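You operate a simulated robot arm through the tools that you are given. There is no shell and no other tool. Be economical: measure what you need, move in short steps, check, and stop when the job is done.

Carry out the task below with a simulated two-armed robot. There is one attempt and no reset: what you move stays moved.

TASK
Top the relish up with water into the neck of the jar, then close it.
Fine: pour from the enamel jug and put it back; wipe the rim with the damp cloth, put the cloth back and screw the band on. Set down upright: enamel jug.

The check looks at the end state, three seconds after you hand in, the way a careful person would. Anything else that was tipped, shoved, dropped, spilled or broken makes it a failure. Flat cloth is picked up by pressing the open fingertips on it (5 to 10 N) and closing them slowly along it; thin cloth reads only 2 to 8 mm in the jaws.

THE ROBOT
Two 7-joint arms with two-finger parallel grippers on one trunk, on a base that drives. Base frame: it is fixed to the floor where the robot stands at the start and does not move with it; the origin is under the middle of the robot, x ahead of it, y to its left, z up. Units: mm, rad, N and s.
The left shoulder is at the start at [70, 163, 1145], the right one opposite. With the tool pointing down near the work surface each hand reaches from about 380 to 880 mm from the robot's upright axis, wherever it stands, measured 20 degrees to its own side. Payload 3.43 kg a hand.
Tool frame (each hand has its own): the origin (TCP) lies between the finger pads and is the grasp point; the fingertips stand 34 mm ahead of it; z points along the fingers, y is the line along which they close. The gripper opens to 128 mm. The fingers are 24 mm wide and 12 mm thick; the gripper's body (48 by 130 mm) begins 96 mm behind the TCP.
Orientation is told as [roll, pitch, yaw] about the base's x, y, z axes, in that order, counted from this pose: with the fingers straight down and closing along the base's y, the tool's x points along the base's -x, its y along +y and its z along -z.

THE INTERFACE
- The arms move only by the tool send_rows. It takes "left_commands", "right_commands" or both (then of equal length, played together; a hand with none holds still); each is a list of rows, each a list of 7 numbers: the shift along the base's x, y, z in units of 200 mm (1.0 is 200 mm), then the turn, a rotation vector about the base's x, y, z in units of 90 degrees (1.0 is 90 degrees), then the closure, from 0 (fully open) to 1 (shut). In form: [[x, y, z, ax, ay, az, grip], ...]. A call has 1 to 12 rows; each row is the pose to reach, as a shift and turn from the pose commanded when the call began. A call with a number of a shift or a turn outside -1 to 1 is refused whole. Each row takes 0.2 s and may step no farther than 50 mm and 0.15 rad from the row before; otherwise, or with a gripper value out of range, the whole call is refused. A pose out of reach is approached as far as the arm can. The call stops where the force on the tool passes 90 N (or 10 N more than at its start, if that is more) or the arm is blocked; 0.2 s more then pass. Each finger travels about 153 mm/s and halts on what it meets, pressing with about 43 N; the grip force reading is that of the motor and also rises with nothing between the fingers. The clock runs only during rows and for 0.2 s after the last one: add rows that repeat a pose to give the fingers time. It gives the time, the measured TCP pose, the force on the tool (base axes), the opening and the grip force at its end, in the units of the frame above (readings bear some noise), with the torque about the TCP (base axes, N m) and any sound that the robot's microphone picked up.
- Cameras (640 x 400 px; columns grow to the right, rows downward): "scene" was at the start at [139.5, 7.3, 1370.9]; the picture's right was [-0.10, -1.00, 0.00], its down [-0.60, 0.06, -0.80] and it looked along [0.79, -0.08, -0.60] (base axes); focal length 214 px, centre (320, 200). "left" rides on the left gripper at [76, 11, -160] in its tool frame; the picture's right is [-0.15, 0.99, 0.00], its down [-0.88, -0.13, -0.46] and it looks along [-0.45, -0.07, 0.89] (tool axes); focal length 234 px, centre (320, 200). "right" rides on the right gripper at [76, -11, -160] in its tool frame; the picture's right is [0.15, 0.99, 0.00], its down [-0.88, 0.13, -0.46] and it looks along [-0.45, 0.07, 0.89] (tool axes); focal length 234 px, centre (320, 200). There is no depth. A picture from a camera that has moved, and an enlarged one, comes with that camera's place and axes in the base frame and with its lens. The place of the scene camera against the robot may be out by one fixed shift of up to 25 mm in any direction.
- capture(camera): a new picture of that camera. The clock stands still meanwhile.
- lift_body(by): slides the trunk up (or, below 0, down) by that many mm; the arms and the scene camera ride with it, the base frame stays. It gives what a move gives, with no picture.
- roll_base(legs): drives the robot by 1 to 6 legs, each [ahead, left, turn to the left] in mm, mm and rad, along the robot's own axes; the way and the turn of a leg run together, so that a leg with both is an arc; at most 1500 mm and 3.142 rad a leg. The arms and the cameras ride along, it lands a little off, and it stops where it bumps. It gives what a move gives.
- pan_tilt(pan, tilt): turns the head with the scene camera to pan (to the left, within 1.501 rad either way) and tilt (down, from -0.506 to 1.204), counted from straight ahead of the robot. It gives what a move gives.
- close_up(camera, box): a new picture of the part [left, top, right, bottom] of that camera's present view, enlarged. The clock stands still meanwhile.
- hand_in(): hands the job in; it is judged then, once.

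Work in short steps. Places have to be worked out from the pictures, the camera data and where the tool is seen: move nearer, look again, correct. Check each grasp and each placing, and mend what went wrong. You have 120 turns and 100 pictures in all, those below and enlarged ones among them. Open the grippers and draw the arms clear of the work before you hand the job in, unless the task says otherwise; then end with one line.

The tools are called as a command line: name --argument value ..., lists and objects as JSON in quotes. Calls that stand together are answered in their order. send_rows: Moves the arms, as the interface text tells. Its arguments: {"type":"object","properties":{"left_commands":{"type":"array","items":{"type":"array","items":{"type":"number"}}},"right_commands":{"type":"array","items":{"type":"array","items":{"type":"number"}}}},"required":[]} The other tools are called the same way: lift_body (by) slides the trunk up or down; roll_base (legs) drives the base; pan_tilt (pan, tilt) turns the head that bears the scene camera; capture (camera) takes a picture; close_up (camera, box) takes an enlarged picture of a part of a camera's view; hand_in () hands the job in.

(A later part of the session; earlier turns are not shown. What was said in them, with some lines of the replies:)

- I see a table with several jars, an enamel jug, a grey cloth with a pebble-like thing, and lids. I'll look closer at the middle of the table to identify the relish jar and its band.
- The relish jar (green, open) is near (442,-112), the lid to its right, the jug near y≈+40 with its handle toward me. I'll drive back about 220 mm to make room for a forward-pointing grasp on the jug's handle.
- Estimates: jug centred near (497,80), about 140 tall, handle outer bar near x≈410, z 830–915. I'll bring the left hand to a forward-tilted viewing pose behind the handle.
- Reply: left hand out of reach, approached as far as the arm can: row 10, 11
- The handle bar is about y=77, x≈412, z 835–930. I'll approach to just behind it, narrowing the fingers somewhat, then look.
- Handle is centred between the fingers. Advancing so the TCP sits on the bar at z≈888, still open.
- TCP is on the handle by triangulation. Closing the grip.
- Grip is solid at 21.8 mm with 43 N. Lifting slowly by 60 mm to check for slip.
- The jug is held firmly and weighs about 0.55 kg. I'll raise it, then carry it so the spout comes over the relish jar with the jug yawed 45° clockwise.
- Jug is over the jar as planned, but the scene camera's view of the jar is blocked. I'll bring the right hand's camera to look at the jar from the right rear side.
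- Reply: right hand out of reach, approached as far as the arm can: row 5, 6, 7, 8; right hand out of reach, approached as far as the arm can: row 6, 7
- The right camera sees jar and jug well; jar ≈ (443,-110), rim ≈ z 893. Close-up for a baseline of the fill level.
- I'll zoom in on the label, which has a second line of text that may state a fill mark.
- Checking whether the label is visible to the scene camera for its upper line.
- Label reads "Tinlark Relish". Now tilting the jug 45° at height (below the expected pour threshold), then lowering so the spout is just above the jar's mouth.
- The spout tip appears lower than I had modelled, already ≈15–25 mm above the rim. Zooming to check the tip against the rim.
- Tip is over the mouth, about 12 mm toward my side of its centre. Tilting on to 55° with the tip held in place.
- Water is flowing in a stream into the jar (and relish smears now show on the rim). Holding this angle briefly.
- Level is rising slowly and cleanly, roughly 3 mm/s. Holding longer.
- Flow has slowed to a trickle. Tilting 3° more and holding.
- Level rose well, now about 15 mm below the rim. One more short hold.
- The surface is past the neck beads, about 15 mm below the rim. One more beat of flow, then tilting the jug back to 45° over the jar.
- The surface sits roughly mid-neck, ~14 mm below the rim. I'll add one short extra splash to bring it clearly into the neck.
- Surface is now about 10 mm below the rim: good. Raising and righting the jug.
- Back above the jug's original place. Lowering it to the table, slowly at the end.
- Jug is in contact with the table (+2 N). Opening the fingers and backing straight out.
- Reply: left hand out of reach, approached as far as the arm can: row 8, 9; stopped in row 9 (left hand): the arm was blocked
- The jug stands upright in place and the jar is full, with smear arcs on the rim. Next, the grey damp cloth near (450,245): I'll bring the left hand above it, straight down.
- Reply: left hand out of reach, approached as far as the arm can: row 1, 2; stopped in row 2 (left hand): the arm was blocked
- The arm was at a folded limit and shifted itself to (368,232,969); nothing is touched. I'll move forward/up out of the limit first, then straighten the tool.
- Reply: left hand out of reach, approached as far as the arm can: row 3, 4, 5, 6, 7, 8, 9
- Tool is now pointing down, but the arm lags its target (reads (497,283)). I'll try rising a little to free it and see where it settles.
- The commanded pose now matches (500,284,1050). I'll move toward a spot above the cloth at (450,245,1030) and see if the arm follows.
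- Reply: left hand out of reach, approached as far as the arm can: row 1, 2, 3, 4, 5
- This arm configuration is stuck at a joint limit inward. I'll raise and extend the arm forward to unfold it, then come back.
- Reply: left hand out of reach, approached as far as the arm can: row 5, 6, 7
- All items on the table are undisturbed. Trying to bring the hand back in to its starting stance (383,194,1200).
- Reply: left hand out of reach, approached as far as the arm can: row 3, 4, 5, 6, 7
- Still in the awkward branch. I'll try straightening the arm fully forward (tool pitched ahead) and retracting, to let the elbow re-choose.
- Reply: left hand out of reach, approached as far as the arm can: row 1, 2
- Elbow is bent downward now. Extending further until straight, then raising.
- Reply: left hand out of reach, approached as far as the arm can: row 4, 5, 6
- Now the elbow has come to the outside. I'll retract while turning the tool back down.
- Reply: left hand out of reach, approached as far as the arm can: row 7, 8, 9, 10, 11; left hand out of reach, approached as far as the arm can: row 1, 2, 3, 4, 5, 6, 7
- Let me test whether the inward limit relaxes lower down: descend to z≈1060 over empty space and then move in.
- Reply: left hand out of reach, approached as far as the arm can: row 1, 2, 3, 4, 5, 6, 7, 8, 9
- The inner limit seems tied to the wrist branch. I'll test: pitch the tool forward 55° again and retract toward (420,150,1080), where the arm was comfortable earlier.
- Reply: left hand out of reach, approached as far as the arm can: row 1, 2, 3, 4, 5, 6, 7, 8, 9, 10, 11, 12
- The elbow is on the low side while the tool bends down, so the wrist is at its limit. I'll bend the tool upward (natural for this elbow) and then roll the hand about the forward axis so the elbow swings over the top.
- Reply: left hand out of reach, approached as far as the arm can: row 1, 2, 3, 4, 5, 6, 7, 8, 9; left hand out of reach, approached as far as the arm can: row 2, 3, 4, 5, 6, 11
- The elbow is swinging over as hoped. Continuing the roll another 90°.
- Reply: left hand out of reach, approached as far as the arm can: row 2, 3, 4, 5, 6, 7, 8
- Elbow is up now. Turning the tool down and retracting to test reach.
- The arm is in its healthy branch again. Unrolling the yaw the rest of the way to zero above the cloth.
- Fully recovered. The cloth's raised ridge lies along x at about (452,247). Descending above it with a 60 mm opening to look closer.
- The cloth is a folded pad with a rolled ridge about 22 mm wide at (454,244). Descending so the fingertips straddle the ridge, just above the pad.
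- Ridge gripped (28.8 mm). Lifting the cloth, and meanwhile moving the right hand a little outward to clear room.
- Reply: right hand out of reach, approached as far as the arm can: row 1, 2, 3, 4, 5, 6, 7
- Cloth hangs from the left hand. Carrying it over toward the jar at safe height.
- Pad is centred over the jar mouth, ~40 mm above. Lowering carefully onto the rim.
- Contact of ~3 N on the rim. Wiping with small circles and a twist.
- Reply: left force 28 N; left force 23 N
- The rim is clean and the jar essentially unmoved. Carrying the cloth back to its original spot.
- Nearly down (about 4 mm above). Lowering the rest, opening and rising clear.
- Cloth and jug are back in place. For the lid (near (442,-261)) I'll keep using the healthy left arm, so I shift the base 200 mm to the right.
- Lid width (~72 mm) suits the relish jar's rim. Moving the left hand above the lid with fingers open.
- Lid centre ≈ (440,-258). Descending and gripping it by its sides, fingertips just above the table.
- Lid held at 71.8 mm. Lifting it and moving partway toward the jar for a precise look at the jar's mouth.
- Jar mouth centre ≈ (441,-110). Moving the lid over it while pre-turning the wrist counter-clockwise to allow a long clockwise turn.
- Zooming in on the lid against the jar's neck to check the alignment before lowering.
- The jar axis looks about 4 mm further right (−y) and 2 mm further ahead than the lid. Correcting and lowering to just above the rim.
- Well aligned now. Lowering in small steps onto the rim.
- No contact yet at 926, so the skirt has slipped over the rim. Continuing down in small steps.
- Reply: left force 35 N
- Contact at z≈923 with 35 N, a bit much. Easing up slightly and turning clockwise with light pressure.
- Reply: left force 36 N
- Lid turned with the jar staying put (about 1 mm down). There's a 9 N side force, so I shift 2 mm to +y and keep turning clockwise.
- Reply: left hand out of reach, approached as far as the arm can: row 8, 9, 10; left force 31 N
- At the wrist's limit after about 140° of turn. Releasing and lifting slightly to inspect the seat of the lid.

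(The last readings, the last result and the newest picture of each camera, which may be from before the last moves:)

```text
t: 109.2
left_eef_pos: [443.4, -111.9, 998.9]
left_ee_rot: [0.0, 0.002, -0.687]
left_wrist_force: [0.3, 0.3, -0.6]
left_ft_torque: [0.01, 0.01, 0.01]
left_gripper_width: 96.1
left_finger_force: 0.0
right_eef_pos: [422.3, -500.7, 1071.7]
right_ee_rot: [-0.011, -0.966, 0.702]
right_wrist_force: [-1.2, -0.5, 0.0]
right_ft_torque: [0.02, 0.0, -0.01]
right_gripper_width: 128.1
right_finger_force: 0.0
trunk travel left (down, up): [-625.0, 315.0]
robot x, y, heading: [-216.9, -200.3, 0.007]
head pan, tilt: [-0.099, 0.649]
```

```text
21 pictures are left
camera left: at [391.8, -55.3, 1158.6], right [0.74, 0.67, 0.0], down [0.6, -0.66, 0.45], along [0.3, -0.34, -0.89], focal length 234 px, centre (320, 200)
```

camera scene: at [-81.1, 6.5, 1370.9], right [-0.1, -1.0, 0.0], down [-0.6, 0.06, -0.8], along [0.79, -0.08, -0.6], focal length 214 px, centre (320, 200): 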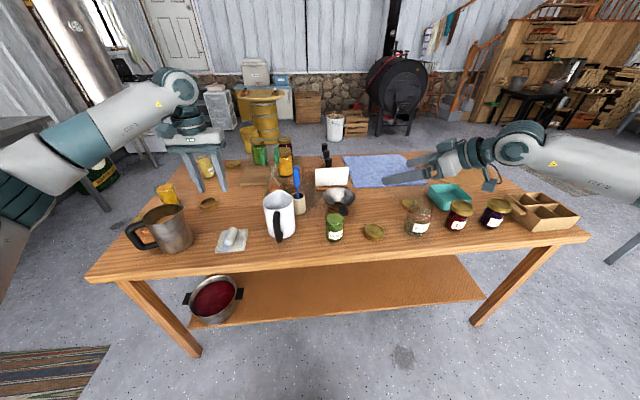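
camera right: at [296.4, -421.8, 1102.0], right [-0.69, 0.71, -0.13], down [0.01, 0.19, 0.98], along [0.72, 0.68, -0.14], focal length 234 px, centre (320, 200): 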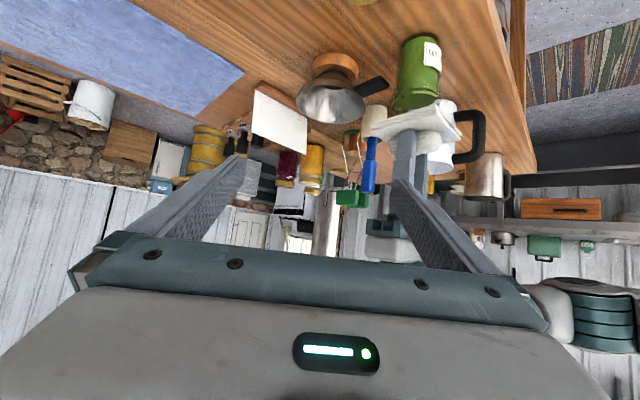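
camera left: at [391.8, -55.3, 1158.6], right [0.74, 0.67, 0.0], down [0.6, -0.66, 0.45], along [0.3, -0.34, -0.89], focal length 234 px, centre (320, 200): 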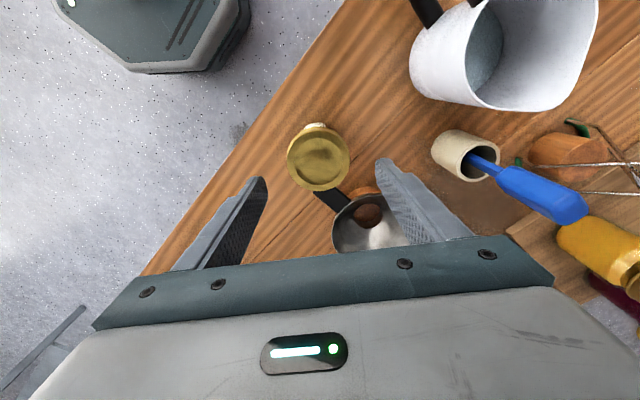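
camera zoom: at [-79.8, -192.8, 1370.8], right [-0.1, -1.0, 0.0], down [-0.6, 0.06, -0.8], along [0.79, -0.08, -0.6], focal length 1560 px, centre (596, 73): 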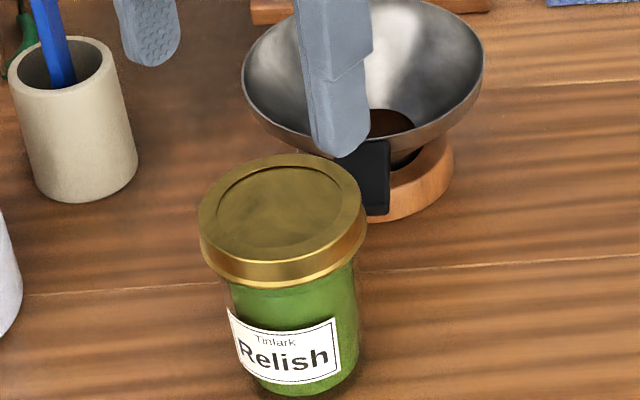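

The lid sits level on the jar, centred near (443,-115). I'll rewind the wrist counter-clockwise above it and take a second turn to tighten.

send_rows --left_commands '[[0, 0, 0, 0, 0, 0.09, 0.25], [0, 0, 0, 0, 0, 0.18, 0.25], [0, 0, 0, 0, 0, 0.27, 0.25], [0, 0, 0, 0, 0, 0.36, 0.25], [0, 0, 0, 0, 0, 0.45, 0.25], [0, 0, 0, 0, 0, 0.54, 0.25], [0, 0, 0, 0, 0, 0.63, 0.25], [0, 0, 0, 0, 0, 0.72, 0.25]]'

send_rows --left_commands '[[0, -0.015, 0, 0, 0, 0.09, 0.25], [0, -0.015, 0, 0, 0, 0.18, 0.25], [0, -0.015, 0, 0, 0, 0.27, 0.25], [0, -0.015, 0, 0, 0, 0.36, 0.25], [0, -0.015, 0, 0, 0, 0.45, 0.25], [0, -0.015, 0, 0, 0, 0.54, 0.25], [0, -0.015, 0, 0, 0, 0.63, 0.25], [0, -0.015, -0.1, 0, 0, 0.67, 0.25], [0, -0.015, -0.25, 0, 0, 0.67, 0.25], [0, -0.015, -0.34, 0, 0, 0.67, 0.25], [0, -0.015, -0.34, 0, 0, 0.67, 0.25]]'

capture --camera "left"

```text
t: 111.0
left_eef_pos: [443.1, -111.9, 998.7]
left_ee_rot: [0.0, 0.001, 0.445]
left_wrist_force: [0.0, 0.1, -0.7]
left_ft_torque: [0.02, 0.01, -0.01]
left_gripper_width: 96.0
left_finger_force: 0.1
right_eef_pos: [423.1, -502.2, 1071.9]
right_ee_rot: [-0.011, -0.965, 0.703]
right_wrist_force: [-0.3, -0.3, -0.7]
right_ft_torque: [0.0, -0.02, 0.0]
right_gripper_width: 128.0
right_finger_force: 0.0
trunk travel left (down, up): [-625.0, 315.0]
robot x, y, heading: [-221.8, -200.0, 0.009]
head pan, tilt: [-0.099, 0.649]
```

```text
t: 113.4
left_eef_pos: [443.8, -114.3, 929.2]
left_ee_rot: [-0.001, 0.002, 1.495]
left_wrist_force: [0.4, -0.1, 0.4]
left_ft_torque: [-0.03, -0.03, 0.01]
left_gripper_width: 96.1
left_finger_force: 0.1
right_eef_pos: [423.1, -500.1, 1073.2]
right_ee_rot: [-0.011, -0.966, 0.703]
right_wrist_force: [-0.4, -0.1, 0.9]
right_ft_torque: [0.01, 0.01, -0.01]
right_gripper_width: 127.9
right_finger_force: 0.0
trunk travel left (down, up): [-625.0, 315.0]
robot x, y, heading: [-215.9, -201.6, 0.005]
head pan, tilt: [-0.099, 0.649]
```

```text
20 pictures are left
camera left: at [427.1, -189.2, 1090.3], right [-0.98, 0.22, 0.0], down [0.2, 0.87, 0.45], along [0.1, 0.44, -0.89], focal length 234 px, centre (320, 200)
```

left: 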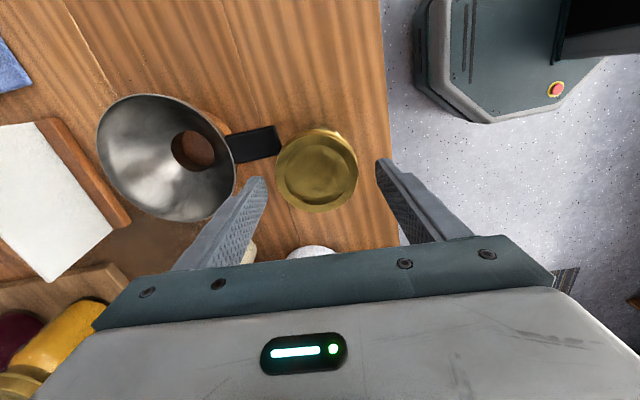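

Lid now appears centred nearer (445,-118). Adjusting, lowering to the previous grip height and closing on it.

send_rows --left_commands '[[0.008, -0.015, -0.01, 0, 0, 0, 0.25], [0.008, -0.018, -0.03, 0, 0, 0, 0.25], [0.008, -0.018, -0.033, 0, 0, 0, 0.35], [0.008, -0.018, -0.033, 0, 0, 0, 0.42], [0.008, -0.018, -0.033, 0, 0, 0, 0.5], [0.008, -0.018, -0.033, 0, 0, 0, 0.6], [0.008, -0.018, -0.033, 0, 0, 0, 0.6]]'

capture --camera "left"

```text
t: 115.0
left_eef_pos: [444.4, -119.7, 924.4]
left_ee_rot: [0.0, 0.001, 1.498]
left_wrist_force: [1.4, 0.2, 1.1]
left_ft_torque: [-0.02, -0.12, 0.02]
left_gripper_width: 73.2
left_finger_force: 43.4
right_eef_pos: [423.9, -500.5, 1072.6]
right_ee_rot: [-0.011, -0.967, 0.704]
right_wrist_force: [0.6, -0.2, -1.6]
right_ft_torque: [-0.03, -0.03, 0.0]
right_gripper_width: 127.8
right_finger_force: 0.1
trunk travel left (down, up): [-625.0, 315.0]
robot x, y, heading: [-220.3, -200.4, -0.001]
head pan, tilt: [-0.099, 0.649]
```

```text
19 pictures are left
camera left: at [428.2, -193.4, 1083.8], right [-0.98, 0.22, 0.0], down [0.2, 0.87, 0.45], along [0.1, 0.44, -0.89], focal length 234 px, centre (320, 200)
```

left: 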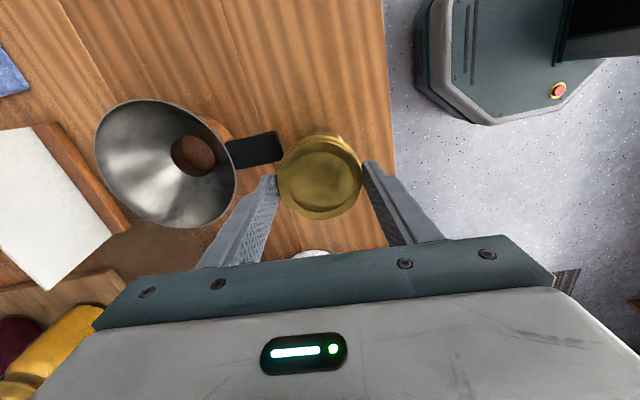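

The grip reads 73.2 mm versus 71.7 before, which might mean a slight tilt of the lid. Checking with a close view.

close_up --camera "scene" --box '[256, 200, 304, 240]'

capture --camera "right"

```text
10.00 times, centred on (280, 220) of scene
camera zoom: at [-79.8, -192.8, 1370.9], right [-0.1, -1.0, 0.0], down [-0.6, 0.06, -0.8], along [0.79, -0.08, -0.6], focal length 2145 px, centre (720, 0)
```

zoom: 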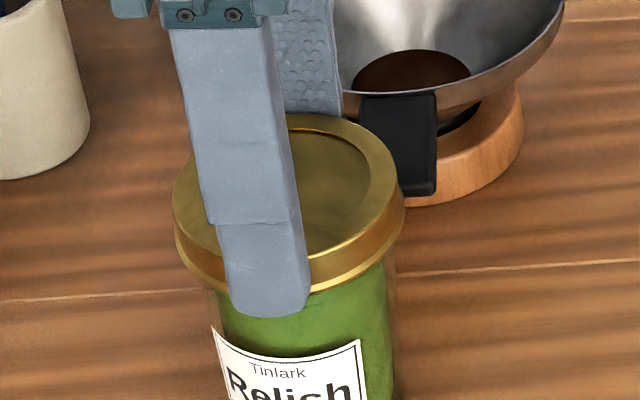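

```text
17 pictures are left
camera right: at [297.9, -620.9, 1101.9], right [-0.7, 0.71, -0.13], down [0.01, 0.19, 0.98], along [0.72, 0.68, -0.14], focal length 234 px, centre (320, 200)
```

right: 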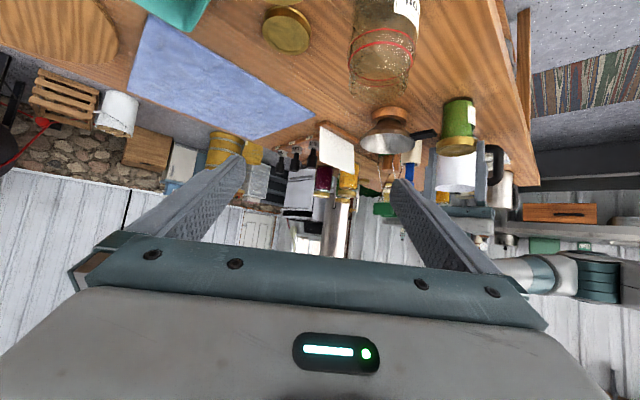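

Zooming the right camera onto the lid from the side.

close_up --camera "right" --box '[424, 85, 504, 165]'

```text
5.00 times, centred on (464, 125) of right
camera zoom: at [297.9, -620.9, 1101.9], right [-0.7, 0.71, -0.13], down [0.01, 0.19, 0.98], along [0.72, 0.68, -0.14], focal length 1171 px, centre (-400, 575)
```

zoom: 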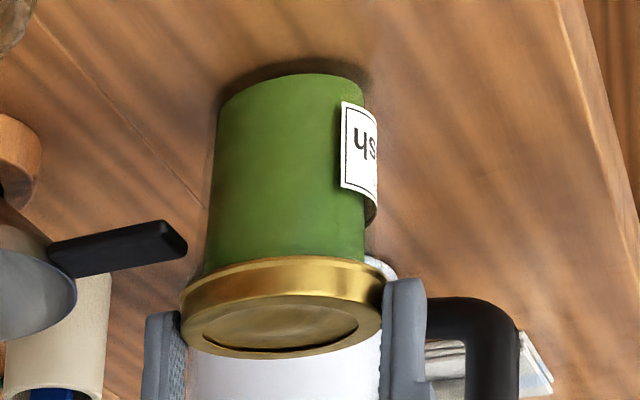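

The lid looks level with the jar (tilt within ~2°). Turning clockwise again to tighten, with light downforce.

send_rows --left_commands '[[0, 0, -0.006, 0, 0, -0.04, 0.6], [0, 0, -0.01, 0, 0, -0.12, 0.6], [0, 0, -0.012, 0, 0, -0.21, 0.6], [0, 0, -0.013, 0, 0, -0.3, 0.6], [0, 0, -0.014, 0, 0, -0.39, 0.6], [0, 0, -0.015, 0, 0, -0.48, 0.6], [0, 0, -0.016, 0, 0, -0.57, 0.6], [0, 0, -0.017, 0, 0, -0.66, 0.6], [0, 0, -0.018, 0, 0, -0.75, 0.6], [0, 0, -0.019, 0, 0, -0.84, 0.6], [0, 0, -0.02, 0, 0, -0.92, 0.6], [0, 0, -0.021, 0, 0, -1.0, 0.6]]'

close_up --camera "scene" --box '[256, 200, 304, 240]'

```text
t: 117.6
left_eef_pos: [442.8, -119.2, 921.6]
left_ee_rot: [-0.001, -0.003, -0.077]
left_wrist_force: [4.6, 3.7, 27.8]
left_ft_torque: [0.08, -0.09, 0.02]
left_gripper_width: 73.1
left_finger_force: 42.8
right_eef_pos: [421.8, -501.2, 1073.9]
right_ee_rot: [-0.011, -0.967, 0.704]
right_wrist_force: [-0.5, 0.4, 0.0]
right_ft_torque: [0.0, 0.0, 0.01]
right_gripper_width: 128.2
right_finger_force: 0.1
trunk travel left (down, up): [-625.0, 315.0]
robot x, y, heading: [-220.9, -202.6, 0.004]
head pan, tilt: [-0.099, 0.649]
```

```text
10.00 times, centred on (280, 220) of scene
camera zoom: at [-82.5, -192.6, 1371.3], right [-0.1, -1.0, 0.0], down [-0.6, 0.06, -0.8], along [0.79, -0.08, -0.6], focal length 2145 px, centre (720, 0)
```

zoom: 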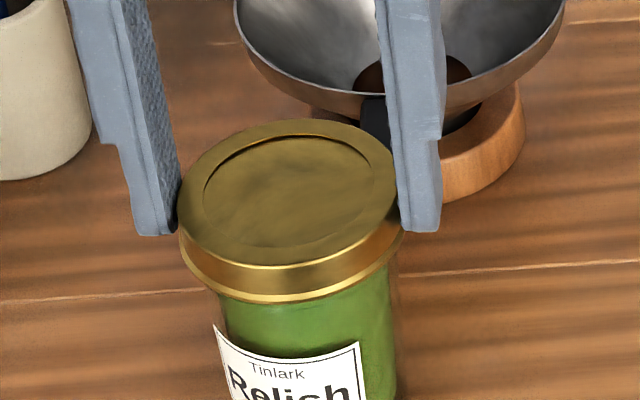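

Jar stays still while the lid turns, with no resisting torque yet. Continuing the turn to the wrist limit.

send_rows --left_commands '[[0, 0, 0, 0, 0, -0.09, 0.6], [0, 0, -0.001, 0, 0, -0.18, 0.6], [0, 0, -0.002, 0, 0, -0.27, 0.6], [0, 0, -0.003, 0, 0, -0.36, 0.6], [0, 0, -0.004, 0, 0, -0.45, 0.6], [0, 0, -0.005, 0, 0, -0.52, 0.6]]'

send_rows --left_commands '[[0, 0, 0.012, 0, 0, 0, 0.6], [0, 0, 0.012, 0, 0, 0, 0.5], [0, 0, 0.012, 0, 0, 0, 0.35], [0, 0, 0.012, 0, 0, 0, 0.25], [0, 0, 0.1, 0, 0, 0.05, 0.25], [0, 0, 0.3, 0, 0, 0.12, 0.25], [0, 0, 0.4, 0, 0, 0.2, 0.25]]'

close_up --camera "scene" --box '[256, 200, 304, 240]'

close_up --camera "right" --box '[434, 85, 490, 165]'

```text
t: 119.0
left_eef_pos: [442.9, -121.4, 920.1]
left_ee_rot: [0.002, -0.001, -0.893]
left_wrist_force: [6.9, 2.6, 26.5]
left_ft_torque: [-0.06, -0.34, 0.09]
left_gripper_width: 72.4
left_finger_force: 42.2
right_eef_pos: [420.9, -500.5, 1073.6]
right_ee_rot: [-0.011, -0.968, 0.705]
right_wrist_force: [0.5, 0.8, 0.3]
right_ft_torque: [0.01, 0.05, 0.01]
right_gripper_width: 128.1
right_finger_force: 0.1
trunk travel left (down, up): [-625.0, 315.0]
robot x, y, heading: [-220.8, -201.8, 0.001]
head pan, tilt: [-0.099, 0.649]
```

```text
t: 120.6
left_eef_pos: [444.1, -120.2, 998.3]
left_ee_rot: [0.001, 0.003, -0.577]
left_wrist_force: [0.2, 0.6, -1.1]
left_ft_torque: [0.03, 0.0, -0.01]
left_gripper_width: 96.1
left_finger_force: 0.1
right_eef_pos: [423.0, -501.7, 1073.4]
right_ee_rot: [-0.01, -0.964, 0.702]
right_wrist_force: [-0.2, 0.3, 0.3]
right_ft_torque: [-0.01, 0.0, 0.02]
right_gripper_width: 128.1
right_finger_force: 0.1
trunk travel left (down, up): [-625.0, 315.0]
robot x, y, heading: [-214.6, -197.2, 0.003]
head pan, tilt: [-0.099, 0.649]
```

```text
10.00 times, centred on (280, 220) of scene
camera zoom: at [-79.9, -192.7, 1370.8], right [-0.1, -1.0, 0.0], down [-0.6, 0.06, -0.8], along [0.79, -0.08, -0.6], focal length 2145 px, centre (720, 0)
```

zoom: 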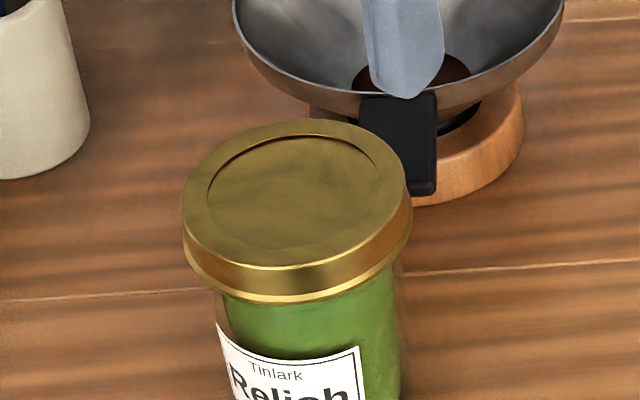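

```text
5.00 times, centred on (462, 125) of right
camera zoom: at [297.8, -620.8, 1101.9], right [-0.7, 0.71, -0.13], down [0.01, 0.19, 0.98], along [0.72, 0.68, -0.14], focal length 1171 px, centre (-390, 575)
```

zoom: 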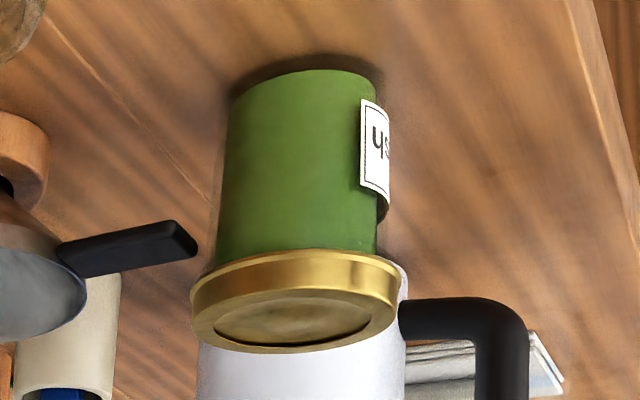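

Lid keeps sinking (~1.5 mm per turn segment), so it's threading. Another rewind and turn until it resists.

send_rows --left_commands '[[0, 0, 0, 0, 0, 0.09, 0.25], [0, 0, 0, 0, 0, 0.18, 0.25], [0, 0, 0, 0, 0, 0.27, 0.25], [0, 0, 0, 0, 0, 0.36, 0.25], [0, 0, 0, 0, 0, 0.45, 0.25], [0, 0, 0, 0, 0, 0.54, 0.25], [0, 0, 0, 0, 0, 0.63, 0.25], [0, 0, 0, 0, 0, 0.72, 0.25]]'

send_rows --left_commands '[[0, 0, 0, 0, 0, 0.09, 0.25], [0, 0, 0, 0, 0, 0.18, 0.25], [0, 0, 0, 0, 0, 0.27, 0.25], [0, 0, 0, 0, 0, 0.36, 0.25], [0, 0, 0, 0, 0, 0.45, 0.25], [0, 0, 0, 0, 0, 0.54, 0.25], [0, 0, -0.05, 0, 0, 0.6, 0.25], [0, 0, -0.15, 0, 0, 0.6, 0.25], [0, 0, -0.3, 0, 0, 0.6, 0.25], [0, 0, -0.36, 0, 0, 0.6, 0.25], [0, 0, -0.36, 0, 0, 0.6, 0.25]]'

capture --camera "left"

```text
t: 122.4
left_eef_pos: [443.3, -118.4, 998.1]
left_ee_rot: [0.001, 0.004, 0.557]
left_wrist_force: [-0.6, 0.7, -0.1]
left_ft_torque: [-0.01, -0.01, -0.01]
left_gripper_width: 96.1
left_finger_force: 0.0
right_eef_pos: [422.9, -500.0, 1072.4]
right_ee_rot: [-0.011, -0.965, 0.704]
right_wrist_force: [-0.4, 1.0, 0.1]
right_ft_torque: [0.0, 0.02, 0.03]
right_gripper_width: 128.2
right_finger_force: 0.1
trunk travel left (down, up): [-625.0, 315.0]
robot x, y, heading: [-220.7, -201.3, 0.006]
head pan, tilt: [-0.099, 0.649]
```

```text
t: 124.8
left_eef_pos: [444.5, -118.6, 928.3]
left_ee_rot: [0.0, 0.001, 1.496]
left_wrist_force: [-0.2, 0.3, -0.2]
left_ft_torque: [-0.02, -0.03, -0.01]
left_gripper_width: 95.9
left_finger_force: 0.1
right_eef_pos: [423.5, -501.4, 1072.3]
right_ee_rot: [-0.01, -0.964, 0.703]
right_wrist_force: [0.4, 0.3, -0.5]
right_ft_torque: [0.02, 0.02, 0.04]
right_gripper_width: 128.2
right_finger_force: 0.0
trunk travel left (down, up): [-625.0, 315.0]
robot x, y, heading: [-220.9, -199.6, 0.002]
head pan, tilt: [-0.099, 0.649]
```

```text
12 pictures are left
camera left: at [427.5, -193.1, 1087.0], right [-0.98, 0.22, 0.0], down [0.2, 0.87, 0.45], along [0.1, 0.44, -0.89], focal length 234 px, centre (320, 200)
```

left: 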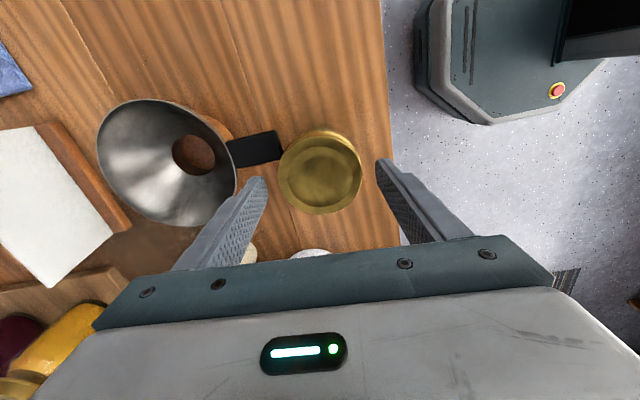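

Lid centre ≈ (444,-121). Gripping it again and turning clockwise.

send_rows --left_commands '[[0, -0.01, -0.015, 0, 0, 0, 0.25], [0, -0.012, -0.035, 0, 0, 0, 0.35], [0, -0.012, -0.037, 0, 0, 0, 0.42], [0, -0.012, -0.037, 0, 0, 0, 0.5], [0, -0.012, -0.037, 0, 0, 0, 0.6], [0, -0.012, -0.037, 0, 0, 0, 0.6]]'

send_rows --left_commands '[[0, 0, -0.004, 0, 0, -0.04, 0.6], [0, 0, -0.006, 0, 0, -0.12, 0.6], [0, 0, -0.008, 0, 0, -0.21, 0.6], [0, 0, -0.009, 0, 0, -0.3, 0.6], [0, 0, -0.01, 0, 0, -0.39, 0.6], [0, 0, -0.011, 0, 0, -0.48, 0.6], [0, 0, -0.012, 0, 0, -0.57, 0.6], [0, 0, -0.013, 0, 0, -0.66, 0.6], [0, 0, -0.014, 0, 0, -0.75, 0.6], [0, 0, -0.015, 0, 0, -0.84, 0.6], [0, 0, -0.016, 0, 0, -0.92, 0.6], [0, 0, -0.017, 0, 0, -1.0, 0.6]]'

close_up --camera "scene" --box '[256, 200, 304, 240]'

```text
t: 126.2
left_eef_pos: [444.4, -121.1, 917.6]
left_ee_rot: [0.001, 0.0, 1.497]
left_wrist_force: [0.7, 0.7, 2.9]
left_ft_torque: [0.05, -0.09, 0.0]
left_gripper_width: 74.2
left_finger_force: 43.5
right_eef_pos: [423.6, -500.6, 1072.9]
right_ee_rot: [-0.012, -0.965, 0.705]
right_wrist_force: [-0.3, 0.4, -0.1]
right_ft_torque: [0.01, -0.03, -0.01]
right_gripper_width: 128.1
right_finger_force: 0.0
trunk travel left (down, up): [-625.0, 315.0]
robot x, y, heading: [-220.2, -200.2, 0.0]
head pan, tilt: [-0.099, 0.649]
```

```text
t: 128.8
left_eef_pos: [442.3, -121.4, 918.4]
left_ee_rot: [0.001, -0.005, -0.078]
left_wrist_force: [-0.8, -4.1, 26.5]
left_ft_torque: [-0.3, 0.27, 0.35]
left_gripper_width: 74.5
left_finger_force: 43.0
right_eef_pos: [420.8, -502.3, 1074.3]
right_ee_rot: [-0.012, -0.966, 0.705]
right_wrist_force: [0.8, 0.5, 0.7]
right_ft_torque: [0.01, -0.02, 0.0]
right_gripper_width: 128.1
right_finger_force: 0.1
trunk travel left (down, up): [-625.0, 315.0]
robot x, y, heading: [-219.2, -199.7, 0.002]
head pan, tilt: [-0.099, 0.649]
```

```text
10.00 times, centred on (280, 220) of scene
camera zoom: at [-83.3, -193.6, 1371.4], right [-0.1, -1.0, 0.0], down [-0.6, 0.06, -0.8], along [0.79, -0.08, -0.6], focal length 2145 px, centre (720, 0)
```

zoom: 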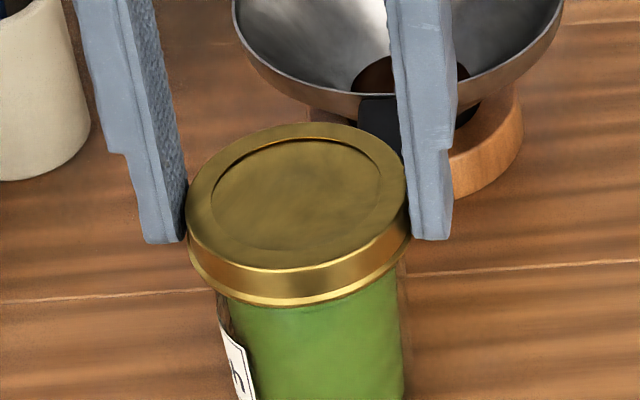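

The jar now turns with the lid and torque is 0.35 N·m: the band is tight. Releasing and lifting clear.

send_rows --left_commands '[[0, 0, 0.015, 0, 0, 0, 0.6], [0, 0, 0.015, 0, 0, 0, 0.5], [0, 0, 0.015, 0, 0, 0, 0.35], [0, 0, 0.015, 0, 0, 0, 0.25], [0, 0, 0.1, 0, 0, 0, 0.2], [0, 0, 0.3, 0, 0, 0, 0.2], [0, 0, 0.5, 0, 0, 0, 0], [0, 0, 0.7, 0, 0, 0, 0], [0, 0, 0.95, 0, 0, 0, 0]]'

close_up --camera "scene" --box '[240, 190, 320, 250]'

close_up --camera "right" --box '[434, 85, 490, 165]'

```text
t: 130.8
left_eef_pos: [443.7, -121.2, 1106.5]
left_ee_rot: [0.0, 0.0, -0.073]
left_wrist_force: [-0.2, 0.3, 0.8]
left_ft_torque: [0.0, -0.02, 0.0]
left_gripper_width: 128.0
left_finger_force: 0.1
right_eef_pos: [421.6, -502.1, 1073.1]
right_ee_rot: [-0.011, -0.964, 0.703]
right_wrist_force: [-1.1, 0.4, 0.5]
right_ft_torque: [0.01, -0.02, 0.04]
right_gripper_width: 127.8
right_finger_force: 0.0
trunk travel left (down, up): [-625.0, 315.0]
robot x, y, heading: [-220.1, -199.9, 0.004]
head pan, tilt: [-0.099, 0.649]
```

```text
6.67 times, centred on (280, 220) of scene
camera zoom: at [-81.3, -193.5, 1371.0], right [-0.1, -1.0, 0.0], down [-0.6, 0.06, -0.8], along [0.79, -0.08, -0.6], focal length 1430 px, centre (587, 67)
```

zoom: 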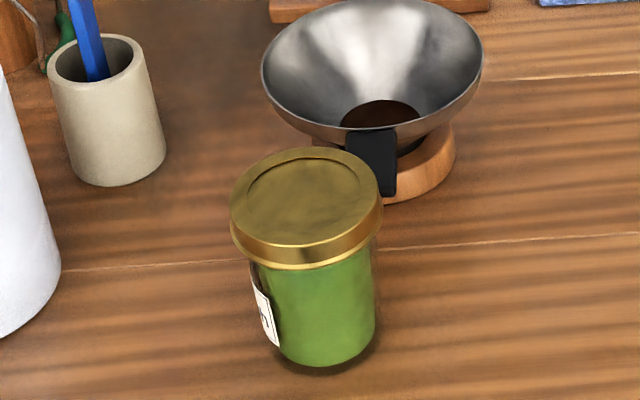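

```text
5.00 times, centred on (462, 125) of right
camera zoom: at [296.6, -621.5, 1102.2], right [-0.7, 0.71, -0.13], down [0.01, 0.19, 0.98], along [0.72, 0.68, -0.14], focal length 1171 px, centre (-390, 575)
```

zoom: 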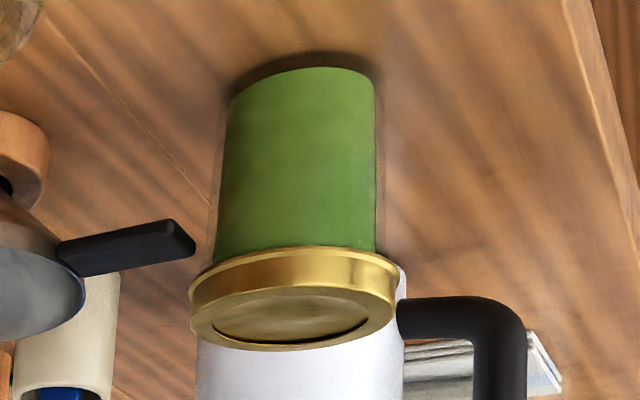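

The jar is closed, level and upright; the funnel is untouched. Driving back so both arms clear the table, then a final overview.

roll_base --legs '[[-350, 0, 0]]'

capture --camera "scene"

close_up --camera "scene" --box '[140, 130, 460, 290]'

```text
t: 133.1
left_eef_pos: [92.4, -125.2, 1106.0]
left_ee_rot: [-0.002, 0.002, -0.081]
left_wrist_force: [-1.1, 0.4, -0.1]
left_ft_torque: [0.02, 0.0, 0.01]
left_gripper_width: 127.8
left_finger_force: 0.0
right_eef_pos: [68.6, -505.0, 1072.8]
right_ee_rot: [-0.009, -0.966, 0.697]
right_wrist_force: [1.1, 0.0, -0.5]
right_ft_torque: [0.0, 0.01, 0.02]
right_gripper_width: 127.8
right_finger_force: 0.0
trunk travel left (down, up): [-625.0, 315.0]
robot x, y, heading: [-572.0, -201.0, -0.006]
head pan, tilt: [-0.099, 0.649]
```

```text
8 pictures are left
camera scene: at [-432.1, -193.6, 1370.9], right [-0.1, -0.99, 0.0], down [-0.6, 0.06, -0.8], along [0.79, -0.08, -0.6], focal length 214 px, centre (320, 200)
```

scene: 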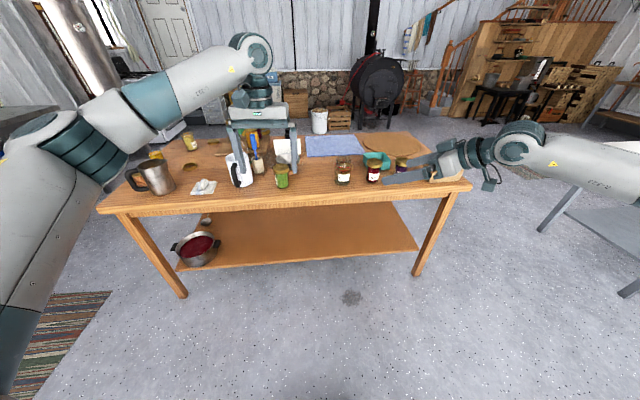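

```text
2.00 times, centred on (300, 210) of scene
camera zoom: at [-432.1, -193.6, 1370.9], right [-0.1, -0.99, 0.0], down [-0.6, 0.06, -0.8], along [0.79, -0.08, -0.6], focal length 429 px, centre (360, 180)
```

zoom: 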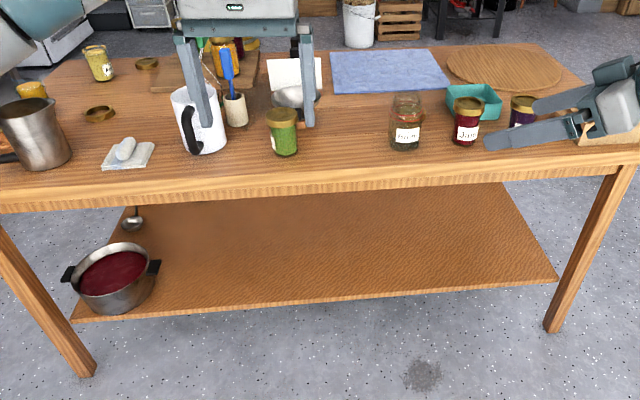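

Everything stands in place: jug upright, cloth returned, jar closed, arms open and away from the table. Handing in.

hand_in

```text
The job is handed in.
```

The relish jar is topped up with water to about 10 mm below the rim, its rim is wiped clean and the band is screwed on tight. The enamel jug stands upright back in its place and the damp cloth is back on its spot. While I screwed the band on, the jar shifted about 10 mm and turned, so its label no longer faces front.
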